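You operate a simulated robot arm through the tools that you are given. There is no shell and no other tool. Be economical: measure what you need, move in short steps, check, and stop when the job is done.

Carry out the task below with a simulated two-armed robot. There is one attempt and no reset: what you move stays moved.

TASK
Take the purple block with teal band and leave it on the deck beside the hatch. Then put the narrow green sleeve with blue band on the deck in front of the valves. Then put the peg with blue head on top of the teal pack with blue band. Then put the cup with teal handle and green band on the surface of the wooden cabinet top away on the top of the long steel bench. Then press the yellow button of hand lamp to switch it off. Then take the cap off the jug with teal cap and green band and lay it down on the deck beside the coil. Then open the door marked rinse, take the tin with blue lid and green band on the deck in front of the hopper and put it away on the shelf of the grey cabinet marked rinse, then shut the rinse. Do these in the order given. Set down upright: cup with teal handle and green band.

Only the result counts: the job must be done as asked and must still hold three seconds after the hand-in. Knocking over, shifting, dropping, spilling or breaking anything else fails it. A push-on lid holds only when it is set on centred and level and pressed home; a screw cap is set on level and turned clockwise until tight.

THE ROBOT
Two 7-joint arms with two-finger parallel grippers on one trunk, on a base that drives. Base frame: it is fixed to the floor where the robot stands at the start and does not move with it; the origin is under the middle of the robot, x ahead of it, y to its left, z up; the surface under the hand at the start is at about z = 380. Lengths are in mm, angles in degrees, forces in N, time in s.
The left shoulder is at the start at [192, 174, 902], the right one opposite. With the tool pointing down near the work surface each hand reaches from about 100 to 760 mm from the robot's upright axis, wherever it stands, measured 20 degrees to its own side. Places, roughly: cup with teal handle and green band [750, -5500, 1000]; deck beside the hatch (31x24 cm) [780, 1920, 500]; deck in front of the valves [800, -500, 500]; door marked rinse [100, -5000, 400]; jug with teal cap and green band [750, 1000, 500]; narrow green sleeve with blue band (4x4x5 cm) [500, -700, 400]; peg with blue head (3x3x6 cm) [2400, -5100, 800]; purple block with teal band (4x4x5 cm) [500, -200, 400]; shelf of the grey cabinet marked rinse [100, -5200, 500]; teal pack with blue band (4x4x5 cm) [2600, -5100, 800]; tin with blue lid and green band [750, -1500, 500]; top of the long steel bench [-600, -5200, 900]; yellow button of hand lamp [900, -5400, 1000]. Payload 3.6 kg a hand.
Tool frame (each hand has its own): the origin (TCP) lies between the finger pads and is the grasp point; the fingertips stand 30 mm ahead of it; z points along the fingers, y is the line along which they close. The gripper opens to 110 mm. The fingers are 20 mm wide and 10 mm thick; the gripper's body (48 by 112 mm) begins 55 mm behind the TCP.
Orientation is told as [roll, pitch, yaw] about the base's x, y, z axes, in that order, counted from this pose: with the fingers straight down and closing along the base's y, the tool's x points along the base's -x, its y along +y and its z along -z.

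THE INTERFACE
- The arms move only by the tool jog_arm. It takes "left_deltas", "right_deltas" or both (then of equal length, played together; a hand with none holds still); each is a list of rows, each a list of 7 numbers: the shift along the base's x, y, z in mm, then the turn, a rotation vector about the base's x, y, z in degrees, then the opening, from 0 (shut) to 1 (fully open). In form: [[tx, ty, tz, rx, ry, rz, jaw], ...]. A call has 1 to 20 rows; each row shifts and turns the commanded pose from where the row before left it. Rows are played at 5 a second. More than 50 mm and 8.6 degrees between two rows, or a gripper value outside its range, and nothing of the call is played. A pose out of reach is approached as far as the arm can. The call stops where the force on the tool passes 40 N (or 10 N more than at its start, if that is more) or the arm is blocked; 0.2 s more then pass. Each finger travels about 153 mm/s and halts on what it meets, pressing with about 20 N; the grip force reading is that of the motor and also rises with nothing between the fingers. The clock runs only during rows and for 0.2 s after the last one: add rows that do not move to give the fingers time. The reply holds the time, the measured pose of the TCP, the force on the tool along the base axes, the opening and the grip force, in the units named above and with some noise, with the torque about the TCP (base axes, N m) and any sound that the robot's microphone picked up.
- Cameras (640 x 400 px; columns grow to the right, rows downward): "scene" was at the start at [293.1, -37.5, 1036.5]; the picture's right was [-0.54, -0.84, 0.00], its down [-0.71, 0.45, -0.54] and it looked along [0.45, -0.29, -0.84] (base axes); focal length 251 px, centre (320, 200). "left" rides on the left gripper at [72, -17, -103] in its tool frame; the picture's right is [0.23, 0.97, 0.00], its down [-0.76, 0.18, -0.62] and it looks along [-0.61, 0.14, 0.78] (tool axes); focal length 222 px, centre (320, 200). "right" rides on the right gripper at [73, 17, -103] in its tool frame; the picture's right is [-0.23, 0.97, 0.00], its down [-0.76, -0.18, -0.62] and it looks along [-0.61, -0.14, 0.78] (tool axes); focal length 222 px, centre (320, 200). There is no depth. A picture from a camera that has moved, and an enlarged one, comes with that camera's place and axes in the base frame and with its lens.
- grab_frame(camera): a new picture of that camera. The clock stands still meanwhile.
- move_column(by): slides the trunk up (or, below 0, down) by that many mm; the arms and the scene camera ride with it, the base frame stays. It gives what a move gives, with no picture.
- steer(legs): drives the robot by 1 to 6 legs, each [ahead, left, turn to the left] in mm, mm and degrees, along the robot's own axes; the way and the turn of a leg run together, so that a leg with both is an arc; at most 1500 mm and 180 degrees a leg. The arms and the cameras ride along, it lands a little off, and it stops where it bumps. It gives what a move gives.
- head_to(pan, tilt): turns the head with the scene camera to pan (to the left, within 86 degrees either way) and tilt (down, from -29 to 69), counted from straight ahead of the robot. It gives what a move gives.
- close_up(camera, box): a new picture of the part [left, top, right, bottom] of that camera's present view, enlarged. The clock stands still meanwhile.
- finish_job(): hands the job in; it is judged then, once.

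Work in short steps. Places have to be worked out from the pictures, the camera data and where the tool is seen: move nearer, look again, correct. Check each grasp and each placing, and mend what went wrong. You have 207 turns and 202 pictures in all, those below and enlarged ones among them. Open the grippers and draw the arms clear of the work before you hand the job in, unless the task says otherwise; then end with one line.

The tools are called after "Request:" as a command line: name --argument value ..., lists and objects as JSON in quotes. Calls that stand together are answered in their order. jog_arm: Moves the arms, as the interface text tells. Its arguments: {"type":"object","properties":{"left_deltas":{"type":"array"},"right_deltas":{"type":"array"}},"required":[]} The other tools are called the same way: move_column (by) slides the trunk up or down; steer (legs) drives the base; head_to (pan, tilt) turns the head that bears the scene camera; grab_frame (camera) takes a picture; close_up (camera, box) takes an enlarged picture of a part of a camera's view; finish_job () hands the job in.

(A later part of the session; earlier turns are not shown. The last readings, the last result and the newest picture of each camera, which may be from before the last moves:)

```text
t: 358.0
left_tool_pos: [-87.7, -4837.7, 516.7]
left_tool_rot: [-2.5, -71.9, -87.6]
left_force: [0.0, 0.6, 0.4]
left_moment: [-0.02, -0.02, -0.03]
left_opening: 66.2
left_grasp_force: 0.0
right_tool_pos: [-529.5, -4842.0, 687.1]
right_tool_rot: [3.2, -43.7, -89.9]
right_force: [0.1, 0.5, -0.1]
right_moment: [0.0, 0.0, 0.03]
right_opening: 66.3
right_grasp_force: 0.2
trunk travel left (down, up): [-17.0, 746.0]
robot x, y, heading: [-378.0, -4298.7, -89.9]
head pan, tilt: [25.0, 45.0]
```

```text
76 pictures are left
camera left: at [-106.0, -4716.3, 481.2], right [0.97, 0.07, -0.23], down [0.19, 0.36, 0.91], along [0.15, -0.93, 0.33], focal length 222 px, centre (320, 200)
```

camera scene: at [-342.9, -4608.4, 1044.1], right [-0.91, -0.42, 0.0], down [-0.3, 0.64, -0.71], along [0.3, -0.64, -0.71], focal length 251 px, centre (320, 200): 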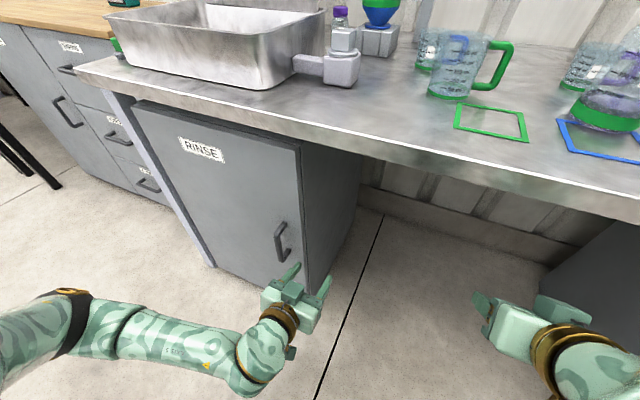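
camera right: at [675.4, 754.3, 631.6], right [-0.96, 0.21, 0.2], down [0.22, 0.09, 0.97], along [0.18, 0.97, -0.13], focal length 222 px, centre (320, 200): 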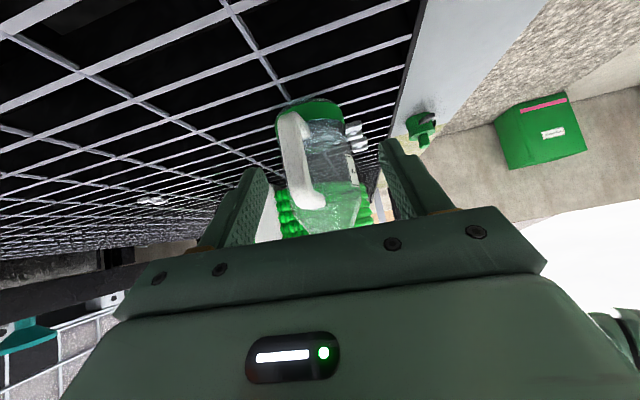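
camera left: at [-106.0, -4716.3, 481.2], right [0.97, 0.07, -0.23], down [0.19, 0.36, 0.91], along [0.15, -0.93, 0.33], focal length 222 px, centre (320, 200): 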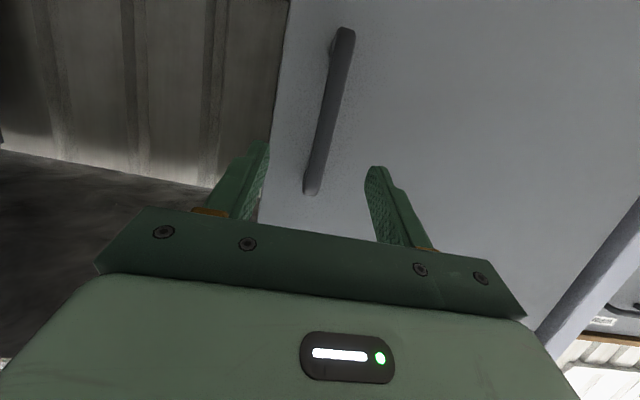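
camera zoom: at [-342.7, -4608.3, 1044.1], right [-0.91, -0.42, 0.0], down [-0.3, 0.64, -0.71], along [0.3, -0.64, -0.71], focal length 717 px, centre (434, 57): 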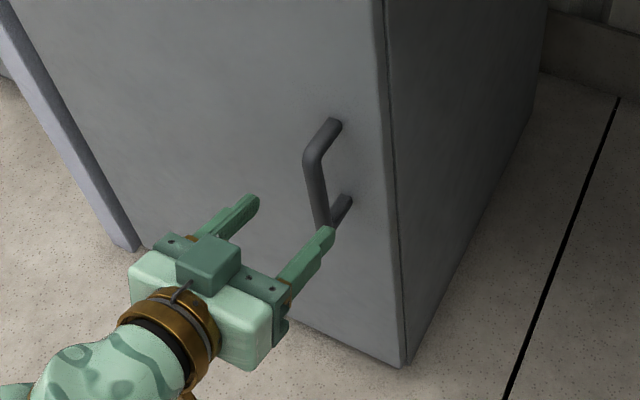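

Bar at x≈-85, y≈-4906, z 422–542, between the fingers. Advance to TCP y≈-4900 and close.

Request:
jog_arm --left_deltas '[[1, -16, -6, 0, 0, 0, 0.6], [1, -16, -6, 0, 0, 0, 0.6], [0, -15, -5, 0, 0, 0, 0.6], [0, -15, -5, 0, 0, 0, 0.6], [0, 0, 0, 0, 0, 0, 0.3], [0, 0, 0, 0, 0, 0, 0.05], [0, 0, 0, 0, 0, 0, 0.05], [0, 0, 0, 0, 0, 0, 0.05]]'

Request:
close_up --camera "scene" --box '[180, 180, 380, 320]'

```text
t: 359.8
left_tool_pos: [-86.5, -4898.2, 498.7]
left_tool_rot: [-2.5, -72.0, -87.6]
left_force: [2.7, -0.9, 0.4]
left_moment: [-0.43, -0.82, -0.02]
left_opening: 13.8
left_grasp_force: 45.5
right_tool_pos: [-529.5, -4842.4, 686.3]
right_tool_rot: [3.1, -43.8, -90.0]
right_force: [0.0, -0.2, 0.0]
right_moment: [-0.02, 0.01, -0.01]
right_opening: 66.1
right_grasp_force: 0.1
trunk travel left (down, up): [-17.0, 746.0]
robot x, y, heading: [-380.0, -4297.9, -90.2]
head pan, tilt: [25.0, 45.0]
```

```text
2.86 times, centred on (280, 250) of scene
camera zoom: at [-342.7, -4608.3, 1044.1], right [-0.91, -0.42, 0.0], down [-0.3, 0.64, -0.71], along [0.3, -0.64, -0.71], focal length 717 px, centre (434, 57)
```

zoom: 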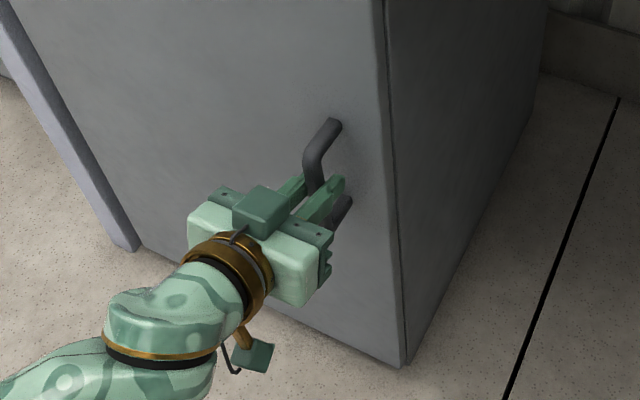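

Gripped the bar. Pull along the door's arc about 15° first (with matching rotation).

Request:
jog_arm --left_deltas '[[2, 15.5, 0, 0, 0, -2.5, 0.05], [3, 15.5, 0, 0, 0, -2.5, 0.05], [3.5, 15.5, 0, 0, 0, -2.5, 0.05], [4, 15.3, 0, 0, 0, -2.5, 0.05], [5, 15, 0, 0, 0, -2.5, 0.05], [5.3, 15, 0, 0, 0, -2.5, 0.05], [0, 0, 0, 0, 0, 0, 0.05]]'

Request:
grab_frame --camera "scene"

```text
t: 361.4
left_tool_pos: [-62.9, -4808.0, 497.6]
left_tool_rot: [-2.6, -72.1, -102.5]
left_force: [7.1, -2.0, 8.3]
left_moment: [0.03, -0.72, 0.04]
left_opening: 14.0
left_grasp_force: 45.1
right_tool_pos: [-529.7, -4840.6, 687.3]
right_tool_rot: [3.1, -43.8, -90.1]
right_force: [0.7, 0.3, 0.2]
right_moment: [0.02, 0.01, -0.02]
right_opening: 65.9
right_grasp_force: 0.0
trunk travel left (down, up): [-17.0, 746.0]
robot x, y, heading: [-374.9, -4296.0, -90.0]
head pan, tilt: [25.0, 45.0]
```

```text
74 pictures are left
camera scene: at [-342.7, -4607.8, 1044.4], right [-0.91, -0.42, 0.0], down [-0.3, 0.64, -0.71], along [0.3, -0.64, -0.71], focal length 251 px, centre (320, 200)
```

scene: 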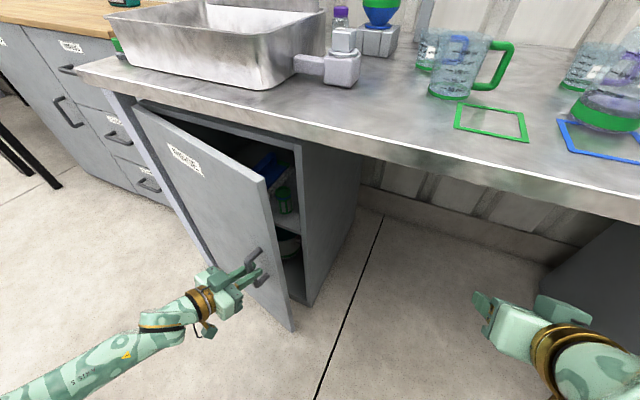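

Door opens freely. Continue the arc to roughly 50°.

Request:
jog_arm --left_deltas '[[6.4, 14.5, 0, 0, 0, -2, 0.05], [6.4, 14.5, 0, 0, 0, -2, 0.05], [7.6, 14, 0, 0, 0, -2, 0.05], [7.6, 14, 0, 0, 0, -2, 0.05], [8.8, 13, 0, 0, 0, -2, 0.05], [8.8, 13, 0, 0, 0, -2, 0.05], [9.9, 12.4, 0, 0, 0, -2, 0.05], [9.9, 12.4, 0, 0, 0, -2, 0.05], [11, 11.4, 0, 0, 0, -2, 0.05], [11, 11.4, 0, 0, 0, -2, 0.05], [12, 10.5, 0, 0, 0, -2, 0.05], [12, 10.5, 0, 0, 0, -2, 0.05], [0, 0, 0, 0, 0, 0, 0.05]]'

Request:
grab_frame --camera "scene"

```text
t: 363.5
left_tool_pos: [10.2, -4683.7, 497.4]
left_tool_rot: [-3.5, -72.2, -120.6]
left_force: [-6.1, 5.5, 6.9]
left_moment: [-1.2, -0.28, -0.17]
left_opening: 14.1
left_grasp_force: 45.0
right_tool_pos: [-530.8, -4839.6, 687.6]
right_tool_rot: [3.1, -43.7, -90.2]
right_force: [-0.2, 0.6, -0.3]
right_moment: [0.04, -0.03, -0.01]
right_opening: 66.0
right_grasp_force: 0.0
trunk travel left (down, up): [-17.0, 746.0]
robot x, y, heading: [-377.6, -4294.1, -90.0]
head pan, tilt: [25.0, 45.0]
stopped in row 10 (left hand): the force on the tool passed its limit at 42 N (the readings are from after the stop); the commanded pose is now the measured one
```

```text
73 pictures are left
camera scene: at [-344.1, -4607.2, 1044.4], right [-0.91, -0.42, 0.0], down [-0.3, 0.64, -0.71], along [0.3, -0.64, -0.71], focal length 251 px, centre (320, 200)
```

scene: 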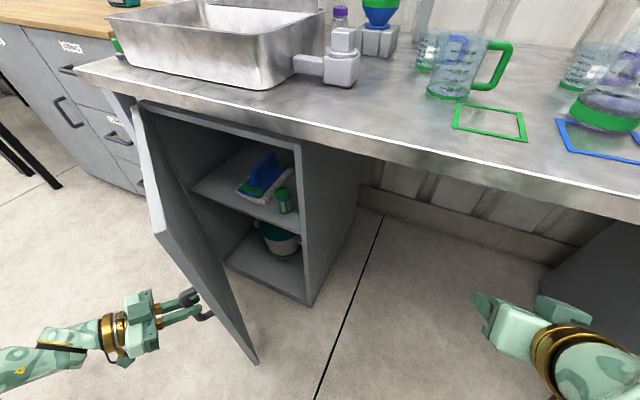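

The door is ~36° open and my hinge estimate was off; with the refit (hinge ≈[291,-4940], r≈380) I continue the arc.

Request:
jog_arm --left_deltas '[[11.7, 11.7, 0, 0, 0, -2.5, 0.05], [11.7, 11.7, 0, 0, 0, -2.5, 0.05], [12.6, 10.7, 0, 0, 0, -2.5, 0.05], [12.6, 10.7, 0, 0, 0, -2.5, 0.05], [13.6, 9.5, 0, 0, 0, -2.5, 0.05], [13.6, 9.5, 0, 0, 0, -2.5, 0.05], [14.3, 8.3, 0, 0, 0, -2.5, 0.05], [14.3, 8.3, 0, 0, 0, -2.5, 0.05], [15, 7, 0, 0, 0, -2.5, 0.05], [15, 7, 0, 0, 0, -2.5, 0.05], [0, 0, 0, 0, 0, 0, 0.05]]'

Request:
grab_frame --camera "scene"

```text
t: 364.7
left_tool_pos: [67.6, -4629.2, 497.6]
left_tool_rot: [-4.4, -72.2, -131.5]
left_force: [-6.4, 8.0, 13.8]
left_moment: [-0.9, -0.17, -0.24]
left_opening: 14.1
left_grasp_force: 44.8
right_tool_pos: [-530.8, -4840.0, 687.0]
right_tool_rot: [3.0, -43.8, -89.9]
right_force: [0.0, -1.1, 0.4]
right_moment: [-0.01, 0.01, 0.03]
right_opening: 65.8
right_grasp_force: 0.0
trunk travel left (down, up): [-17.0, 746.0]
robot x, y, heading: [-383.1, -4294.0, -89.9]
head pan, tilt: [25.0, 45.0]
stopped in row 5 (left hand): the force on the tool passed its limit at 42 N (the readings are from after the stop); the commanded pose is now the measured one
```

```text
72 pictures are left
camera scene: at [-344.4, -4606.5, 1044.5], right [-0.91, -0.42, 0.0], down [-0.3, 0.64, -0.71], along [0.3, -0.64, -0.71], focal length 251 px, centre (320, 200)
```

scene: 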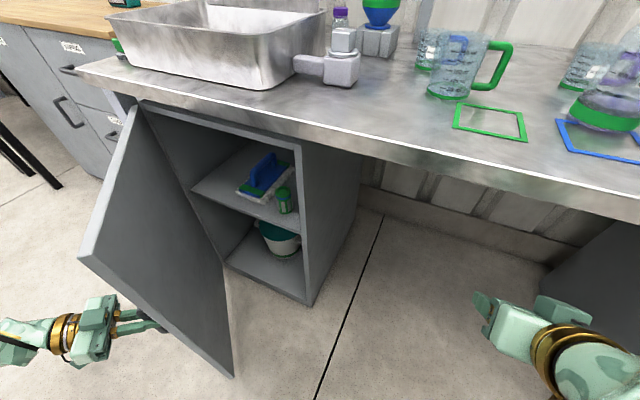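

Door ~50° open. Release the bar, go around the door's free edge, and push from the inside. First retreat and swing the hand around.

Request:
jog_arm --left_deltas '[[0, 0, 0, 0, 0, 0, 0.3], [0, 0, 0, 0, 0, 0, 0.5], [0, 0, 0, 0, 0, 0, 0.5], [14, 15, 0, 0, 0, 0, 0.5], [14, 15, 0, 0, 0, 0, 0.5], [14, 20, 0, 0, 0, 0, 0.5], [0, 30, 20, 0, 0, 0, 0.4], [-20, 30, 20, 0, 0, 4, 0.2], [-40, 0, 10, 0, 0, 8, 0], [-40, 0, 0, 0, 0, 8, 0], [-40, 0, 0, 0, 0, 8, 0], [-40, 0, 0, 0, 0, 8, 0], [-40, 0, 0, 0, 0, 5, 0], [-40, 0, 0, 0, 0, 0, 0], [0, 0, 0, 0, 0, 0, 0]]'

Request:
grab_frame --camera "scene"

```text
t: 367.9
left_tool_pos: [-148.2, -4521.8, 545.8]
left_tool_rot: [-4.4, -72.0, -90.4]
left_force: [1.4, 0.4, 0.9]
left_moment: [-0.01, -0.05, 0.04]
left_opening: 0.0
left_grasp_force: 20.4
right_tool_pos: [-529.9, -4841.9, 686.3]
right_tool_rot: [3.0, -43.7, -89.9]
right_force: [0.0, 0.0, -0.9]
right_moment: [-0.02, -0.03, -0.01]
right_opening: 66.3
right_grasp_force: 0.1
trunk travel left (down, up): [-17.0, 746.0]
robot x, y, heading: [-375.1, -4294.0, -90.2]
head pan, tilt: [25.0, 45.0]
```

```text
71 pictures are left
camera scene: at [-343.3, -4607.6, 1044.2], right [-0.91, -0.42, 0.0], down [-0.3, 0.64, -0.71], along [0.3, -0.64, -0.71], focal length 251 px, centre (320, 200)
```

scene: 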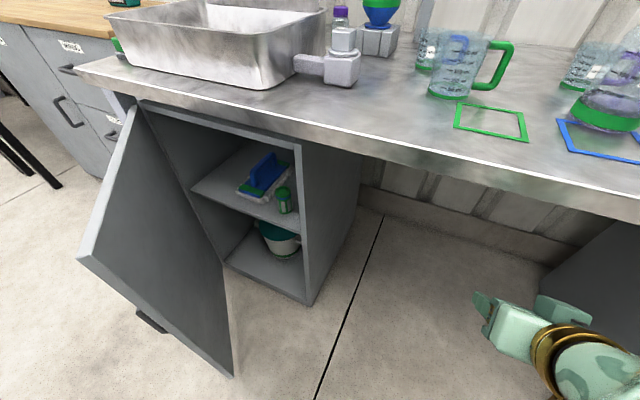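

Now inside of the free edge: move forward past the edge then push +x.

Request:
jog_arm --left_deltas '[[5, -40, 0, 0, 0, 0, 0], [10, -40, 0, 0, 0, 0, 0], [10, -40, 0, 0, 0, 0, 0], [10, -40, 0, 0, 0, 0, 0], [10, -40, 0, 0, 0, 0, 0], [20, 0, 0, 0, 0, 0, 0], [20, 0, 0, 0, 0, 0, 0], [20, 0, 0, 0, 0, 0, 0], [20, 0, 0, 0, 0, 0, 0], [20, 0, 0, 0, 0, 0, 0], [20, 0, 0, 0, 0, 0, 0], [20, 0, 0, 0, 0, 0, 0], [20, 0, 0, 0, 0, 0, 0], [20, 0, 0, 0, 0, 0, 0], [20, 0, 0, 0, 0, 0, 0], [20, 0, 0, 0, 0, 0, 0]]'

Request:
grab_frame --camera "scene"

```text
t: 371.3
left_tool_pos: [118.0, -4719.5, 547.0]
left_tool_rot: [-4.4, -72.0, -90.4]
left_force: [0.2, 1.5, 0.7]
left_moment: [0.01, -0.01, 0.01]
left_opening: 0.1
left_grasp_force: 20.1
right_tool_pos: [-530.2, -4840.5, 687.0]
right_tool_rot: [3.1, -43.7, -90.0]
right_force: [-0.4, -0.2, -0.3]
right_moment: [0.02, 0.03, -0.02]
right_opening: 66.3
right_grasp_force: 0.1
trunk travel left (down, up): [-17.0, 746.0]
robot x, y, heading: [-377.0, -4293.6, -90.0]
head pan, tilt: [25.0, 45.0]
```

```text
70 pictures are left
camera scene: at [-343.1, -4607.8, 1044.1], right [-0.91, -0.42, 0.0], down [-0.3, 0.64, -0.71], along [0.3, -0.64, -0.71], focal length 251 px, centre (320, 200)
```

scene: 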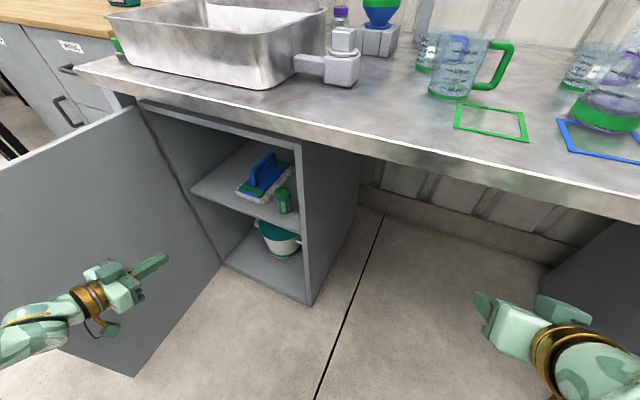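

Pushing works. Continue +x another ~180 mm.

Request:
jog_arm --left_deltas '[[20, 0, 0, 0, 0, 0, 0], [20, 0, 0, 0, 0, 0, 0], [20, 0, 0, 0, 0, 0, 0], [20, 0, 0, 0, 0, 0, 0], [20, 0, 0, 0, 0, 0, 0], [20, 0, 0, 0, 0, 0, 0], [20, 5, 0, 0, 0, 0, 0], [20, 5, 0, 0, 0, 0, 0], [20, 5, 0, 0, 0, 0, 0], [0, 0, 0, 0, 0, 0, 0]]'

Request:
grab_frame --camera "scene"

```text
t: 373.5
left_tool_pos: [293.8, -4704.4, 545.0]
left_tool_rot: [-4.5, -71.9, -90.2]
left_force: [-0.2, -0.4, 0.6]
left_moment: [0.04, 0.0, 0.0]
left_opening: 0.0
left_grasp_force: 19.6
right_tool_pos: [-531.2, -4840.8, 688.0]
right_tool_rot: [3.0, -43.7, -90.0]
right_force: [-0.1, 0.0, 0.1]
right_moment: [-0.02, -0.02, -0.01]
right_opening: 66.1
right_grasp_force: 0.1
trunk travel left (down, up): [-17.0, 746.0]
robot x, y, heading: [-378.8, -4293.8, -90.2]
head pan, tilt: [25.0, 45.0]
```

```text
69 pictures are left
camera scene: at [-343.0, -4607.7, 1044.1], right [-0.91, -0.42, 0.0], down [-0.3, 0.64, -0.71], along [0.3, -0.64, -0.71], focal length 251 px, centre (320, 200)
```

scene: 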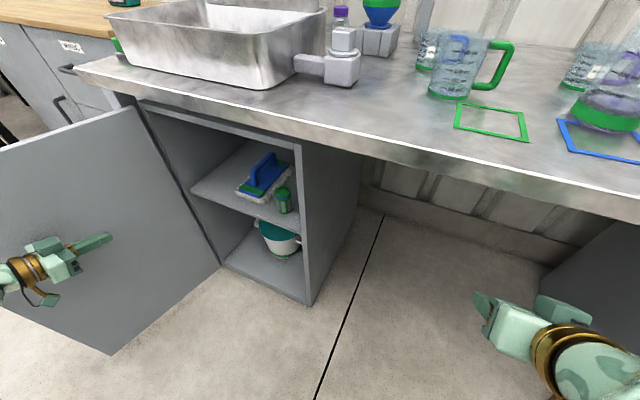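

Door is ~100° open. Zoom on the shelf to plan, then withdraw the left hand.

Request:
close_up --camera "scene" --box '[180, 110, 340, 270]'

Request:
jog_arm --left_deltas '[[-40, 10, 0, 0, 0, 0, 0], [-40, 20, 0, 0, 0, 0, 0], [-40, 20, 0, 0, 0, 0, 0], [-40, 20, 0, 0, 0, 0, 0], [-40, 20, 0, 0, 0, 0, 0.4], [-40, 20, 0, 0, 0, 0, 0.7], [0, 0, 0, 0, 0, 0, 0.8]]'

```text
2.50 times, centred on (260, 190) of scene
camera zoom: at [-343.0, -4607.7, 1044.1], right [-0.91, -0.42, 0.0], down [-0.3, 0.64, -0.71], along [0.3, -0.64, -0.71], focal length 628 px, centre (470, 225)
```

zoom: 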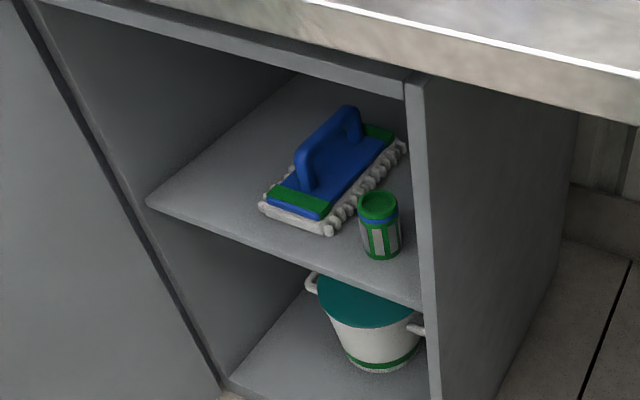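

```text
t: 375.1
left_tool_pos: [52.1, -4591.4, 546.0]
left_tool_rot: [-4.5, -71.9, -90.3]
left_force: [-0.6, 0.3, -0.1]
left_moment: [0.03, -0.03, 0.05]
left_opening: 88.0
left_grasp_force: 0.1
right_tool_pos: [-530.2, -4840.9, 687.7]
right_tool_rot: [3.0, -43.6, -89.9]
right_force: [-0.2, 0.5, 0.3]
right_moment: [0.0, 0.01, -0.01]
right_opening: 66.1
right_grasp_force: 0.1
trunk travel left (down, up): [-17.0, 746.0]
robot x, y, heading: [-377.8, -4297.0, -89.9]
head pan, tilt: [25.0, 45.0]
```

Shelf z≈525, front y≈-4946; free slot on its left at x≈188. Now fetch the tin: drive back, turn to heading 0, go to y≈-1620.

Request:
steer --legs '[[-330, 0, 0], [0, 0, 90], [250, 0, 0], [0, 1200, 0], [0, 1150, 0]]'

Request:
head_to --pan 15 --tilt 45

Request:
grab_frame --camera "scene"

```text
t: 393.6
left_tool_pos: [89.0, -1189.4, 545.4]
left_tool_rot: [-4.4, -72.0, 2.3]
left_force: [-0.1, 0.4, 0.2]
left_moment: [0.02, -0.02, -0.03]
left_opening: 87.9
left_grasp_force: 0.0
right_tool_pos: [364.5, -1760.6, 688.1]
right_tool_rot: [3.1, -43.6, 2.6]
right_force: [0.3, -0.4, -0.4]
right_moment: [-0.01, 0.01, 0.0]
right_opening: 66.2
right_grasp_force: 0.1
trunk travel left (down, up): [-17.0, 746.0]
robot x, y, heading: [-190.5, -1634.7, 2.8]
head pan, tilt: [25.0, 45.0]
```

```text
t: 394.3
left_tool_pos: [88.9, -1188.5, 544.5]
left_tool_rot: [-4.4, -72.0, 2.3]
left_force: [-0.1, 0.4, -0.6]
left_moment: [0.01, 0.0, 0.04]
left_opening: 88.1
left_grasp_force: 0.3
right_tool_pos: [364.3, -1759.2, 686.7]
right_tool_rot: [3.1, -43.7, 2.7]
right_force: [-0.1, 0.9, 0.3]
right_moment: [-0.02, -0.01, -0.02]
right_opening: 65.9
right_grasp_force: 0.1
trunk travel left (down, up): [-17.0, 746.0]
robot x, y, heading: [-193.6, -1636.4, 2.6]
head pan, tilt: [15.0, 45.0]
```

```text
67 pictures are left
camera scene: at [129.7, -1597.6, 1044.1], right [0.3, -0.95, 0.0], down [-0.67, -0.21, -0.71], along [0.67, 0.21, -0.71], focal length 251 px, centre (320, 200)
```

scene: 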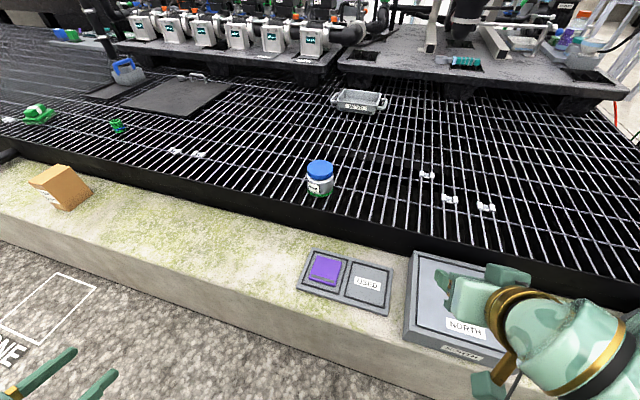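

Tin ≈ [692,-1423], top z≈585, ~80 mm wide. Square up, drive to the curb, then bring the left hand (horizontal) in front of it.

Request:
steer --legs '[[250, 0, -2.6]]'

Request:
jog_arm --left_deltas '[[20, -35, 10, 0, 0, 0, 1], [20, -35, 10, 0, 0, 0, 1], [20, -35, 0, 0, 0, 0, 1], [20, -35, 0, 0, 0, 0, 1], [25, -35, 0, 0, 0, 0, 1], [25, -30, 0, 0, 0, 0, 1], [25, -20, 0, 0, 0, 0, 1], [25, 0, 0, 0, 0, 0, 1], [0, 0, 0, 0, 0, 0, 1]]'

Request:
grab_frame --camera "scene"

```text
t: 396.1
left_tool_pos: [356.9, -1197.7, 545.8]
left_tool_rot: [-4.4, -71.9, -0.3]
left_force: [0.3, -0.6, 0.3]
left_moment: [0.02, 0.0, -0.02]
left_opening: 88.0
left_grasp_force: 0.0
right_tool_pos: [606.4, -1779.8, 687.5]
right_tool_rot: [3.1, -43.7, 0.0]
right_force: [0.1, 0.0, 0.1]
right_moment: [0.02, 0.01, -0.01]
right_opening: 66.2
right_grasp_force: 0.1
trunk travel left (down, up): [-17.0, 746.0]
robot x, y, heading: [58.6, -1629.6, 0.0]
head pan, tilt: [15.0, 45.0]
```

```text
t: 398.1
left_tool_pos: [537.5, -1422.0, 562.8]
left_tool_rot: [-4.4, -71.9, -0.3]
left_force: [-1.0, -0.5, -0.3]
left_moment: [-0.03, -0.01, -0.01]
left_opening: 110.0
left_grasp_force: 0.0
right_tool_pos: [606.1, -1778.3, 687.5]
right_tool_rot: [3.1, -43.7, 0.0]
right_force: [0.0, 0.0, -0.6]
right_moment: [0.01, 0.02, -0.02]
right_opening: 66.0
right_grasp_force: 0.0
trunk travel left (down, up): [-17.0, 746.0]
robot x, y, heading: [58.8, -1628.6, -0.1]
head pan, tilt: [15.0, 45.0]
```

```text
66 pictures are left
camera scene: at [378.6, -1606.7, 1044.1], right [0.26, -0.97, 0.0], down [-0.68, -0.18, -0.71], along [0.68, 0.18, -0.71], focal length 251 px, centre (320, 200)
```

scene: 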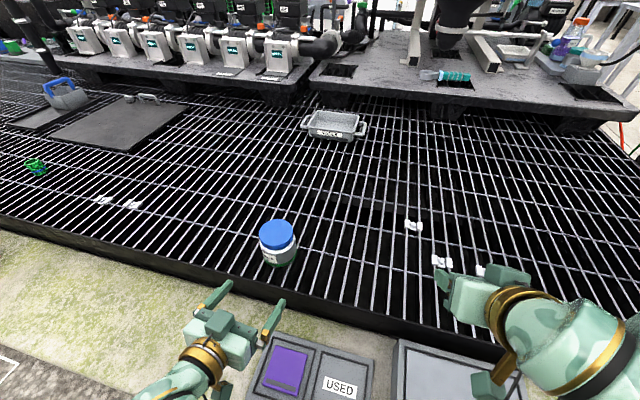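

Request:
close_up --camera "scene" --box '[170, 190, 350, 340]'

```text
2.67 times, centred on (260, 265) of scene
camera zoom: at [378.6, -1606.7, 1044.1], right [0.26, -0.97, 0.0], down [-0.68, -0.18, -0.71], along [0.68, 0.18, -0.71], focal length 670 px, centre (480, 27)
```

zoom: 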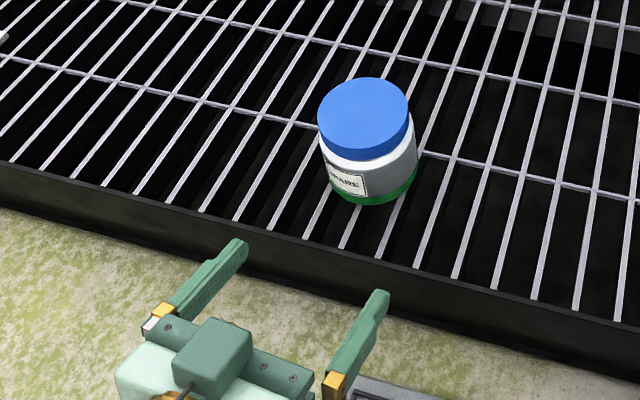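

Tin centre ≈ [682,-1424], ~75 mm wide, ~95 tall. Advance with open fingers around it.

Request:
jog_arm --left_deltas '[[29, 0, -4, 0, 0, 0, 1], [29, 0, -5, 0, 0, 0, 1], [29, -1, -5, 0, 0, 0, 1], [20, 0, -4, 0, 0, 0, 1], [0, 0, 0, 0, 0, 0, 1]]'

Request:
close_up --camera "scene" --box '[190, 180, 350, 320]'

Request:
grab_frame --camera "left"

```text
t: 399.3
left_tool_pos: [643.9, -1424.5, 546.0]
left_tool_rot: [-4.6, -72.0, -0.3]
left_force: [0.7, -1.6, 0.4]
left_moment: [0.01, 0.03, 0.01]
left_opening: 110.3
left_grasp_force: 0.1
right_tool_pos: [605.5, -1779.3, 687.7]
right_tool_rot: [3.1, -43.6, -0.1]
right_force: [-0.3, -0.9, 1.3]
right_moment: [0.0, 0.01, 0.01]
right_opening: 66.2
right_grasp_force: 0.2
trunk travel left (down, up): [-17.0, 746.0]
robot x, y, heading: [56.9, -1629.7, 0.3]
head pan, tilt: [15.0, 45.0]
```

```text
2.86 times, centred on (270, 250) of scene
camera zoom: at [378.7, -1606.7, 1044.1], right [0.26, -0.97, 0.0], down [-0.68, -0.18, -0.71], along [0.68, 0.18, -0.71], focal length 717 px, centre (463, 57)
```

zoom: 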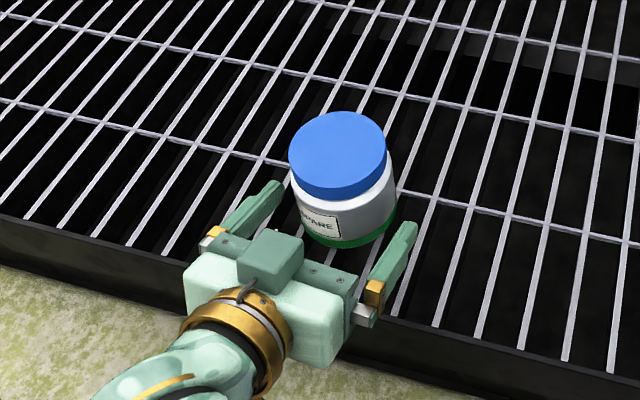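

```text
63 pictures are left
camera left: at [521.9, -1431.8, 510.1], right [0.01, 0.97, -0.24], down [-0.34, 0.23, 0.91], along [0.94, 0.08, 0.33], focal length 222 px, centre (320, 200)
```

left: 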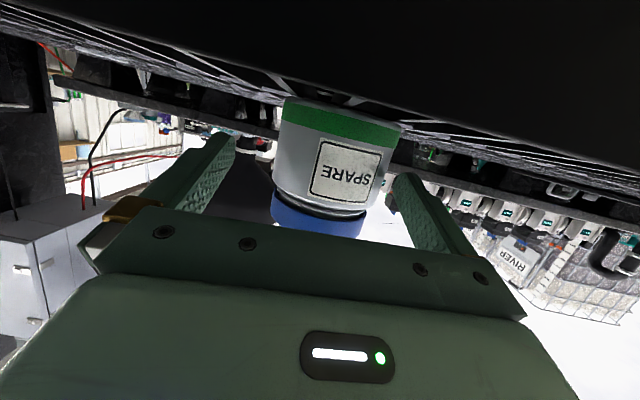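

Hand camera puts the tin centre at y≈-1416; shift +6 in y and advance 38 mm, then close.

Request:
jog_arm --left_deltas '[[4, 6, 0, 0, 0, 0, 1], [18, 0, -4, 0, 0, 0, 1], [16, 0, -4, 0, 0, 0, 1], [0, 0, 0, 0, 0, 0, 1], [0, 0, 0, 0, 0, 0, 0.8], [0, 0, 0, 0, 0, 0, 0.6], [0, 0, 0, 0, 0, 0, 0.5], [0, 0, 0, 0, 0, 0, 0.5]]'

Request:
close_up --camera "scene" --box '[190, 180, 350, 320]'

```text
t: 401.1
left_tool_pos: [682.0, -1417.5, 538.9]
left_tool_rot: [-4.4, -72.0, -0.3]
left_force: [0.9, -0.2, 0.8]
left_moment: [0.04, -0.04, -0.02]
left_opening: 82.7
left_grasp_force: 19.8
right_tool_pos: [606.5, -1779.5, 688.3]
right_tool_rot: [3.1, -43.7, 0.0]
right_force: [-0.6, -0.6, 0.3]
right_moment: [-0.01, -0.01, -0.01]
right_opening: 66.0
right_grasp_force: 0.1
trunk travel left (down, up): [-17.0, 746.0]
robot x, y, heading: [62.5, -1627.2, -0.1]
head pan, tilt: [15.0, 45.0]
```

```text
2.86 times, centred on (270, 250) of scene
camera zoom: at [378.7, -1606.8, 1044.1], right [0.26, -0.97, 0.0], down [-0.68, -0.18, -0.71], along [0.68, 0.18, -0.71], focal length 717 px, centre (463, 57)
```

zoom: 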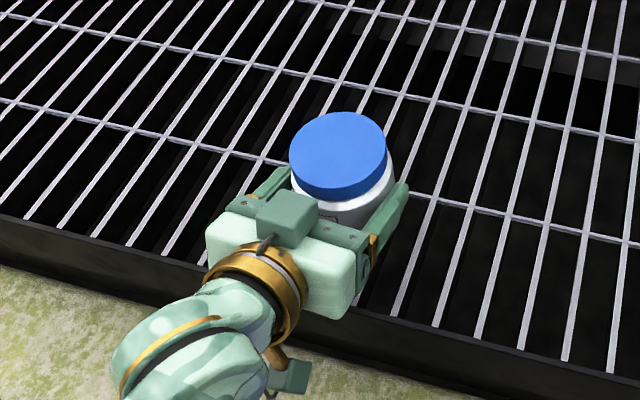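

Held at 82.7 mm. Lift straight up and retract.

Request:
jog_arm --left_deltas '[[0, 0, 8, 0, 0, 0, 0.5], [0, 0, 20, 0, 0, 0, 0.5], [0, 0, 30, 0, 0, 0, 0.5], [-30, 0, 10, 0, 0, 0, 0.5], [-40, 0, 0, 0, 0, 0, 0.5], [-40, 0, 0, 0, 0, 0, 0.5], [-40, 0, 0, 0, 0, 0, 0.5], [0, 0, 0, 0, 0, 0, 0.5]]'

Request:
grab_frame --camera "scene"

```text
t: 402.9
left_tool_pos: [532.6, -1414.9, 609.3]
left_tool_rot: [-4.3, -72.0, -0.3]
left_force: [0.5, 0.1, -1.1]
left_moment: [0.0, 0.04, -0.02]
left_opening: 82.7
left_grasp_force: 20.3
right_tool_pos: [606.1, -1780.3, 686.1]
right_tool_rot: [3.1, -43.7, 0.1]
right_force: [0.0, 0.3, 0.0]
right_moment: [0.03, 0.02, 0.0]
right_opening: 66.1
right_grasp_force: 0.1
trunk travel left (down, up): [-17.0, 746.0]
robot x, y, heading: [60.5, -1629.4, -0.1]
head pan, tilt: [15.0, 45.0]
```

```text
61 pictures are left
camera scene: at [378.7, -1606.7, 1044.1], right [0.26, -0.97, 0.0], down [-0.68, -0.18, -0.71], along [0.68, 0.18, -0.71], focal length 251 px, centre (320, 200)
```

scene: 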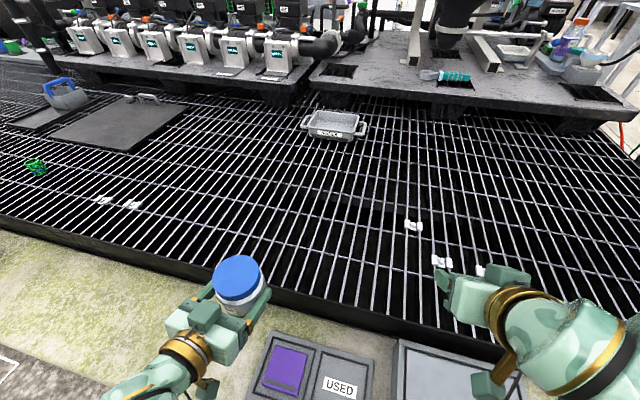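

Tin held upright. Drive back to the cabinet.

Request:
steer --legs '[[-230, 0, 0], [0, -1200, 0], [0, -1100, 0], [0, 0, -90]]'

Request:
head_to --pan 10 --tilt 40

Request:
grab_frame --camera "scene"

```text
t: 419.5
left_tool_pos: [107.0, -4409.2, 608.7]
left_tool_rot: [-4.4, -71.9, -89.3]
left_force: [0.2, 0.4, -1.7]
left_moment: [0.01, 0.02, 0.0]
left_opening: 82.1
left_grasp_force: 19.5
right_tool_pos: [-255.6, -4490.1, 686.0]
right_tool_rot: [3.1, -43.6, -88.9]
right_force: [0.5, 0.8, 0.7]
right_moment: [-0.03, 0.01, 0.01]
right_opening: 65.7
right_grasp_force: 0.0
trunk travel left (down, up): [-17.0, 746.0]
robot x, y, heading: [-115.7, -3942.3, -88.9]
head pan, tilt: [15.0, 45.0]
```

```text
t: 420.2
left_tool_pos: [106.5, -4409.6, 606.2]
left_tool_rot: [-4.3, -71.9, -89.3]
left_force: [-0.2, 0.8, -0.9]
left_moment: [0.01, -0.02, 0.03]
left_opening: 82.5
left_grasp_force: 19.8
right_tool_pos: [-256.4, -4489.4, 687.4]
right_tool_rot: [3.1, -43.8, -89.1]
right_force: [-0.8, 0.7, 1.1]
right_moment: [-0.04, 0.03, 0.02]
right_opening: 66.0
right_grasp_force: 0.0
trunk travel left (down, up): [-17.0, 746.0]
robot x, y, heading: [-110.1, -3942.6, -89.0]
head pan, tilt: [10.0, 40.0]
```

```text
60 pictures are left
camera scene: at [-93.1, -4263.7, 1051.3], right [-0.98, -0.19, 0.0], down [-0.12, 0.63, -0.77], along [0.15, -0.75, -0.64], focal length 251 px, centre (320, 200)
```

scene: 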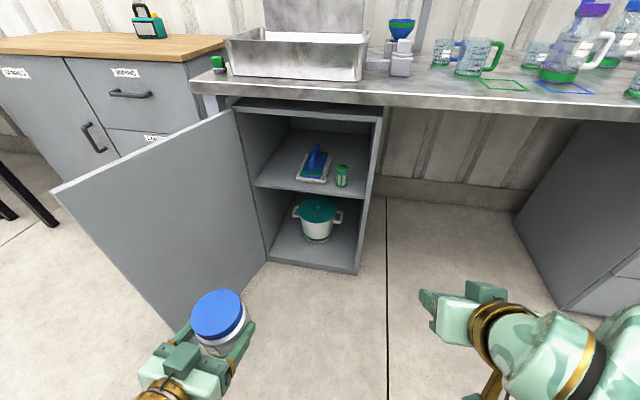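

Request:
close_up --camera "scene" --box '[225, 90, 395, 210]'

```text
3.33 times, centred on (310, 150) of scene
camera zoom: at [-93.1, -4263.7, 1051.3], right [-0.98, -0.19, 0.0], down [-0.12, 0.63, -0.77], along [0.15, -0.75, -0.64], focal length 837 px, centre (353, 367)
```

zoom: 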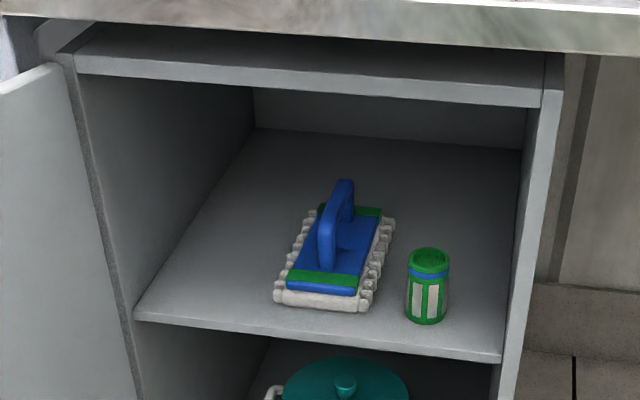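

Refined: shelf z≈473, front y≈-4979, inner x −112…306; free strip x≈170–306 left of the mop. Target tin centre [238,-5040]. First tuck the right hand back.

Request:
jog_arm --right_deltas '[[-15, 40, 0, 7.4, 0, 0, 0.6], [-15, 40, 0, 7.4, 0, 0, 0.6], [-15, 40, 0, 7.4, 0, 0, 0.6], [-15, 40, 0, 7.4, 0, 0, 0.6], [-15, 30, 0, 7.4, 0, 0, 0.6], [-15, 30, 0, 6.6, 0, 0, 0.6], [0, 0, 0, 0, 0, 0, 0.6]]'

Request:
steer --legs '[[0, 110, -1], [400, 0, 0]]'

Request:
grab_frame --camera "scene"

```text
t: 421.8
left_tool_pos: [107.7, -4411.2, 607.8]
left_tool_rot: [-4.4, -71.9, -89.4]
left_force: [0.5, 0.3, -1.5]
left_moment: [0.07, 0.03, 0.01]
left_opening: 82.0
left_grasp_force: 20.2
right_tool_pos: [-316.6, -4379.1, 664.2]
right_tool_rot: [3.8, 0.1, -89.2]
right_force: [0.0, 0.3, 0.6]
right_moment: [0.0, 0.0, -0.04]
right_opening: 66.1
right_grasp_force: 0.0
right hand out of reach, approached as far as the arm can: row 1, 2, 3, 4, 5, 6
trunk travel left (down, up): [-17.0, 746.0]
robot x, y, heading: [-114.1, -3943.3, -89.1]
head pan, tilt: [10.0, 40.0]
```

```text
t: 425.1
left_tool_pos: [218.6, -4810.3, 608.3]
left_tool_rot: [-4.3, -71.9, -89.5]
left_force: [-0.3, 0.3, -0.8]
left_moment: [0.0, 0.01, -0.02]
left_opening: 82.2
left_grasp_force: 20.7
right_tool_pos: [-206.5, -4780.0, 664.3]
right_tool_rot: [3.8, -0.1, -89.5]
right_force: [-0.8, 0.0, -0.3]
right_moment: [-0.02, -0.03, -0.02]
right_opening: 65.9
right_grasp_force: 0.0
trunk travel left (down, up): [-17.0, 746.0]
robot x, y, heading: [-5.9, -4343.5, -89.1]
head pan, tilt: [10.0, 40.0]
```

```text
58 pictures are left
camera scene: at [17.8, -4665.0, 1051.3], right [-0.98, -0.19, 0.0], down [-0.12, 0.63, -0.77], along [0.14, -0.75, -0.64], focal length 251 px, centre (320, 200)
```

scene: 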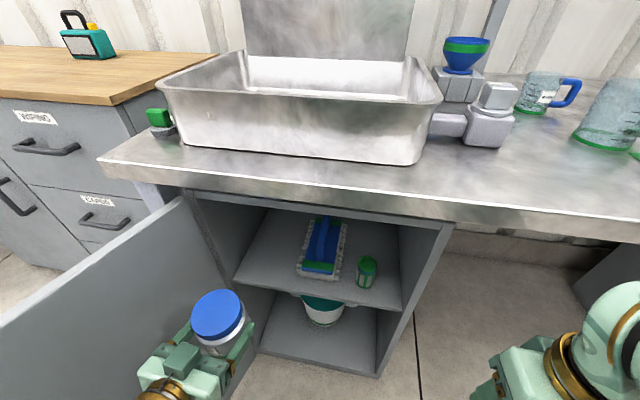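

Free strip is x≈150–304. Align at x≈229, z≈538 and advance partway.

Request:
jog_arm --left_deltas '[[5, 0, -35, 0, 0, 0, 0.5], [5, 0, -35, 0, 0, 0, 0.5], [0, -40, 0, 0, 0, 0, 0.5], [0, -40, 0, 0, 0, 0, 0.5], [0, -40, 0, 0, 0, 0, 0.5], [0, -25, 0, 0, 0, 0, 0.5], [0, 0, 0, 0, 0, 0, 0.5]]'

Request:
grab_frame --camera "scene"

Request:
grab_frame --camera "left"

```text
t: 426.6
left_tool_pos: [227.1, -4956.8, 540.1]
left_tool_rot: [-4.3, -71.8, -89.6]
left_force: [0.3, -0.3, -0.7]
left_moment: [0.03, -0.01, -0.01]
left_opening: 82.0
left_grasp_force: 19.8
right_tool_pos: [-206.0, -4779.6, 664.7]
right_tool_rot: [3.8, -0.1, -89.5]
right_force: [-0.5, 0.2, 0.1]
right_moment: [0.03, 0.0, 0.0]
right_opening: 66.1
right_grasp_force: 0.0
trunk travel left (down, up): [-17.0, 746.0]
robot x, y, heading: [-4.1, -4341.6, -89.2]
head pan, tilt: [10.0, 40.0]
```

```text
57 pictures are left
camera scene: at [17.8, -4665.0, 1051.3], right [-0.98, -0.19, 0.0], down [-0.12, 0.63, -0.77], along [0.14, -0.75, -0.64], focal length 251 px, centre (320, 200)
```

scene: 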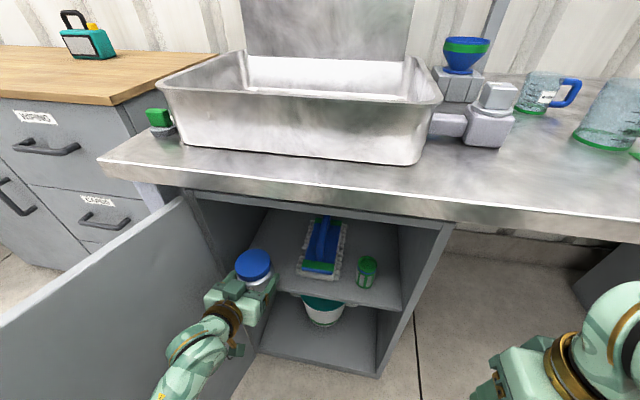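

```text
56 pictures are left
camera left: at [217.5, -4834.6, 503.2], right [0.97, 0.01, -0.24], down [0.22, 0.34, 0.91], along [0.09, -0.94, 0.33], focal length 222 px, centre (320, 200)
```

left: 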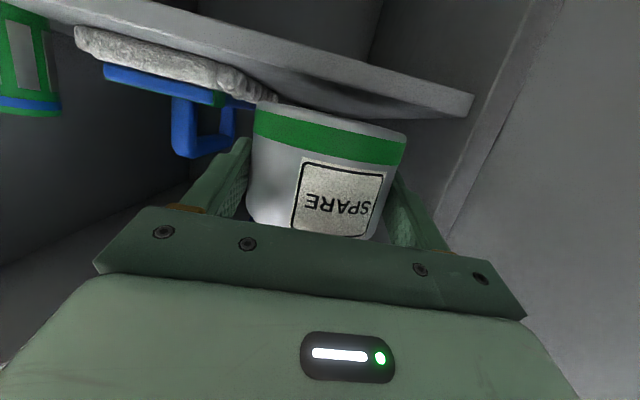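

Geometry is consistent: tin 186–268 in slot 150–304. Advance to y≈-5042 and lower until contact.

Request:
jog_arm --left_deltas '[[0, -30, 0, 0, 0, 0, 0.5], [0, -30, 0, 0, 0, 0, 0.5], [0, -25, 0, 0, 0, 0, 0.5], [0, 0, -10, 0, 0, 0, 0.5], [0, 0, -6, 0, 0, 0, 0.5], [0, 0, -3, 0, 0, 0, 0.5], [0, 0, 0, 0, 0, 0, 0.5]]'

Request:
grab_frame --camera "left"

```text
t: 428.2
left_tool_pos: [227.8, -5042.0, 521.5]
left_tool_rot: [-4.2, -72.3, -89.5]
left_force: [1.4, -1.2, 12.6]
left_moment: [-0.09, -0.44, 0.07]
left_opening: 82.1
left_grasp_force: 19.6
right_tool_pos: [-204.7, -4781.5, 665.1]
right_tool_rot: [3.9, -0.1, -89.4]
right_force: [0.1, 0.0, 0.4]
right_moment: [-0.01, 0.02, 0.0]
right_opening: 66.2
right_grasp_force: 0.0
trunk travel left (down, up): [-17.0, 746.0]
robot x, y, heading: [-0.5, -4347.8, -89.3]
head pan, tilt: [10.0, 40.0]
```

```text
55 pictures are left
camera left: at [218.1, -4920.0, 484.9], right [0.97, 0.01, -0.24], down [0.22, 0.35, 0.91], along [0.09, -0.94, 0.34], focal length 222 px, centre (320, 200)
```

left: 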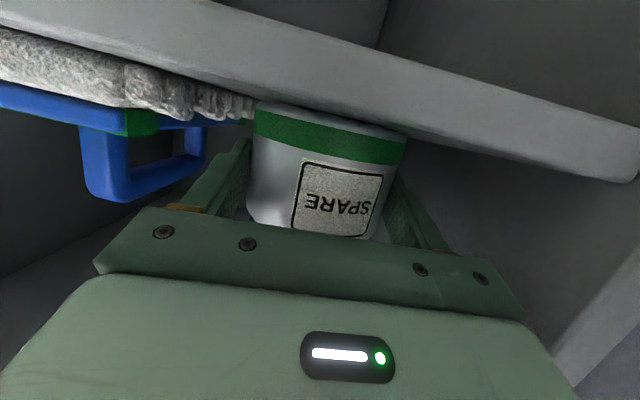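

Contact 12.6 N: tin is on the shelf. Ease, open modestly, and withdraw straight back.

Request:
jog_arm --left_deltas '[[0, 0, 0.6, 0, 0, 0, 0.5], [0, 0, 0, 0, 0, 0, 0.82], [0, 0, 0, 0, 0, 0, 0.9], [0, 0, 0, 0, 0, 0, 0.9], [0, 15, 2, 0, 0, 0, 0.9], [0, 25, 4, 0, 0, 0, 0.9], [0, 30, 4, 0, 0, 0, 0.9], [0, 30, 0, 0, 0, 0, 0.9], [0, 0, 0, 0, 0, 0, 0.9]]'

Request:
grab_frame --camera "scene"

Request:
grab_frame --camera "left"

```text
t: 430.2
left_tool_pos: [228.1, -4942.0, 529.5]
left_tool_rot: [-4.4, -72.0, -89.6]
left_force: [-1.1, 0.2, -0.1]
left_moment: [0.01, 0.02, 0.0]
left_opening: 98.7
left_grasp_force: 0.1
right_tool_pos: [-206.0, -4780.4, 664.7]
right_tool_rot: [3.8, -0.1, -89.4]
right_force: [0.1, 0.1, 0.0]
right_moment: [-0.02, 0.01, -0.04]
right_opening: 66.1
right_grasp_force: 0.1
trunk travel left (down, up): [-17.0, 746.0]
robot x, y, heading: [-4.5, -4343.5, -89.3]
head pan, tilt: [10.0, 40.0]
```

```text
54 pictures are left
camera scene: at [17.8, -4664.9, 1051.4], right [-0.98, -0.19, 0.0], down [-0.12, 0.63, -0.77], along [0.14, -0.75, -0.64], focal length 251 px, centre (320, 200)
```

scene: 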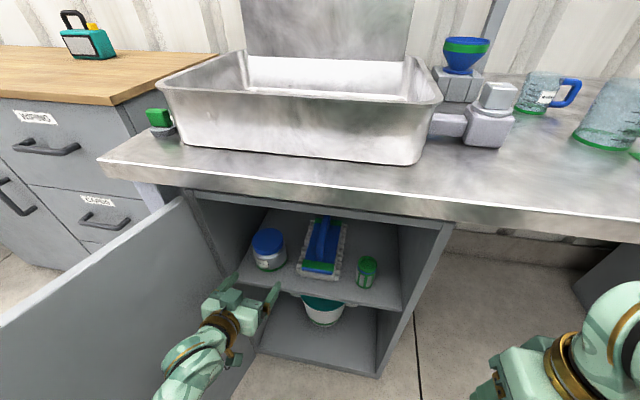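

```text
53 pictures are left
camera left: at [218.1, -4820.0, 494.0], right [0.97, 0.01, -0.24], down [0.22, 0.34, 0.91], along [0.09, -0.94, 0.33], focal length 222 px, centre (320, 200)
```

left: 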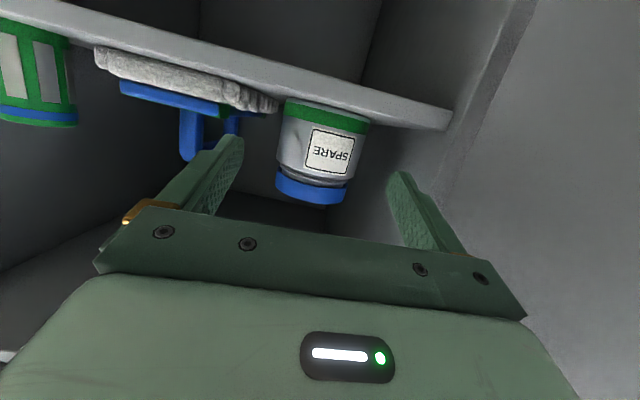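

Tin stands on the shelf. Now shut the door from outside: withdraw the left hand (closed fist), back off, and go around the door's edge.

Request:
jog_arm --left_deltas '[[0, 40, 0, 0, 0, 0, 0.9], [0, 40, 5, 0, 0, 0, 0.6], [0, 40, 5, 0, 0, 0, 0.2], [0, 40, 5, 0, 0, 0, 0], [0, 40, 5, 0, 0, 0, 0], [0, 0, 0, 0, 0, 0, 0]]'

Request:
steer --legs '[[-320, 0, -0.7]]'

Request:
jog_arm --left_deltas '[[35, 0, 0, 0, 0, 0, 0], [35, 0, 0, 0, 0, 0, 0], [35, 0, 0, 0, 0, 0, 0], [0, 0, 0, 0, 0, 0, 0]]'

Request:
steer --legs '[[0, 220, 0]]'

Request:
head_to --pan 25 --tilt 45

Request:
grab_frame --camera "scene"

```text
t: 431.6
left_tool_pos: [228.1, -4740.3, 548.0]
left_tool_rot: [-4.3, -72.1, -89.7]
left_force: [0.4, -0.8, 0.1]
left_moment: [0.03, -0.02, 0.0]
left_opening: 0.0
left_grasp_force: 20.0
right_tool_pos: [-205.9, -4779.8, 663.7]
right_tool_rot: [3.8, 0.0, -89.4]
right_force: [0.2, 0.3, 0.6]
right_moment: [-0.02, -0.05, -0.01]
right_opening: 65.7
right_grasp_force: 0.1
trunk travel left (down, up): [-17.0, 746.0]
robot x, y, heading: [-2.8, -4342.3, -89.1]
head pan, tilt: [10.0, 40.0]
```

```text
t: 433.8
left_tool_pos: [220.1, -4419.7, 549.0]
left_tool_rot: [-4.4, -72.0, -90.4]
left_force: [-0.9, 0.3, 0.8]
left_moment: [-0.01, 0.02, 0.0]
left_opening: 0.0
left_grasp_force: 19.6
right_tool_pos: [-214.4, -4452.4, 663.8]
right_tool_rot: [3.8, 0.1, -90.2]
right_force: [0.6, -1.1, -0.4]
right_moment: [0.0, 0.02, 0.03]
right_opening: 65.9
right_grasp_force: 0.1
trunk travel left (down, up): [-17.0, 746.0]
robot x, y, heading: [-5.7, -4019.1, -90.0]
head pan, tilt: [10.0, 40.0]
```

```text
t: 434.8
left_tool_pos: [324.7, -4419.6, 546.9]
left_tool_rot: [-4.7, -71.9, -90.0]
left_force: [0.3, 0.5, 0.2]
left_moment: [0.01, 0.0, -0.04]
left_opening: 0.0
left_grasp_force: 19.7
right_tool_pos: [-214.1, -4452.4, 665.2]
right_tool_rot: [3.8, 0.1, -90.1]
right_force: [0.7, -0.2, -0.3]
right_moment: [-0.02, 0.01, 0.0]
right_opening: 65.9
right_grasp_force: 0.0
trunk travel left (down, up): [-17.0, 746.0]
robot x, y, heading: [-5.7, -4019.1, -89.7]
head pan, tilt: [10.0, 40.0]
```

```text
t: 436.5
left_tool_pos: [544.9, -4420.9, 549.0]
left_tool_rot: [-4.5, -71.8, -90.4]
left_force: [-0.6, -0.8, -0.3]
left_moment: [0.02, -0.01, 0.04]
left_opening: 0.0
left_grasp_force: 20.3
right_tool_pos: [5.7, -4451.6, 663.5]
right_tool_rot: [3.8, 0.1, -90.4]
right_force: [0.4, -0.2, 0.1]
right_moment: [-0.01, 0.0, -0.01]
right_opening: 65.8
right_grasp_force: 0.1
trunk travel left (down, up): [-17.0, 746.0]
robot x, y, heading: [214.7, -4020.9, -90.0]
head pan, tilt: [10.0, 40.0]
```

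```text
t: 437.3
left_tool_pos: [544.0, -4420.3, 548.9]
left_tool_rot: [-4.4, -71.9, -90.4]
left_force: [-0.5, 0.0, -0.3]
left_moment: [0.02, 0.02, 0.01]
left_opening: 0.2
left_grasp_force: 20.1
right_tool_pos: [5.7, -4451.9, 665.0]
right_tool_rot: [3.7, 0.0, -90.4]
right_force: [1.1, 0.3, 0.9]
right_moment: [-0.04, -0.01, -0.04]
right_opening: 66.1
right_grasp_force: 0.1
trunk travel left (down, up): [-17.0, 746.0]
robot x, y, heading: [220.8, -4018.0, -90.1]
head pan, tilt: [25.0, 45.0]
```

```text
52 pictures are left
camera scene: at [250.9, -4330.0, 1044.2], right [-0.91, -0.42, 0.0], down [-0.3, 0.64, -0.71], along [0.3, -0.64, -0.71], focal length 251 px, centre (320, 200)
```

scene: 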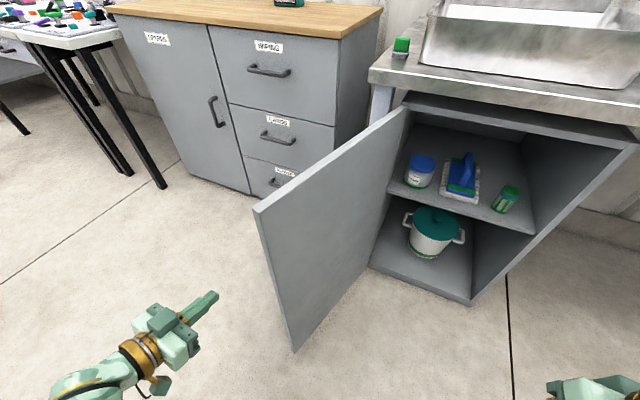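

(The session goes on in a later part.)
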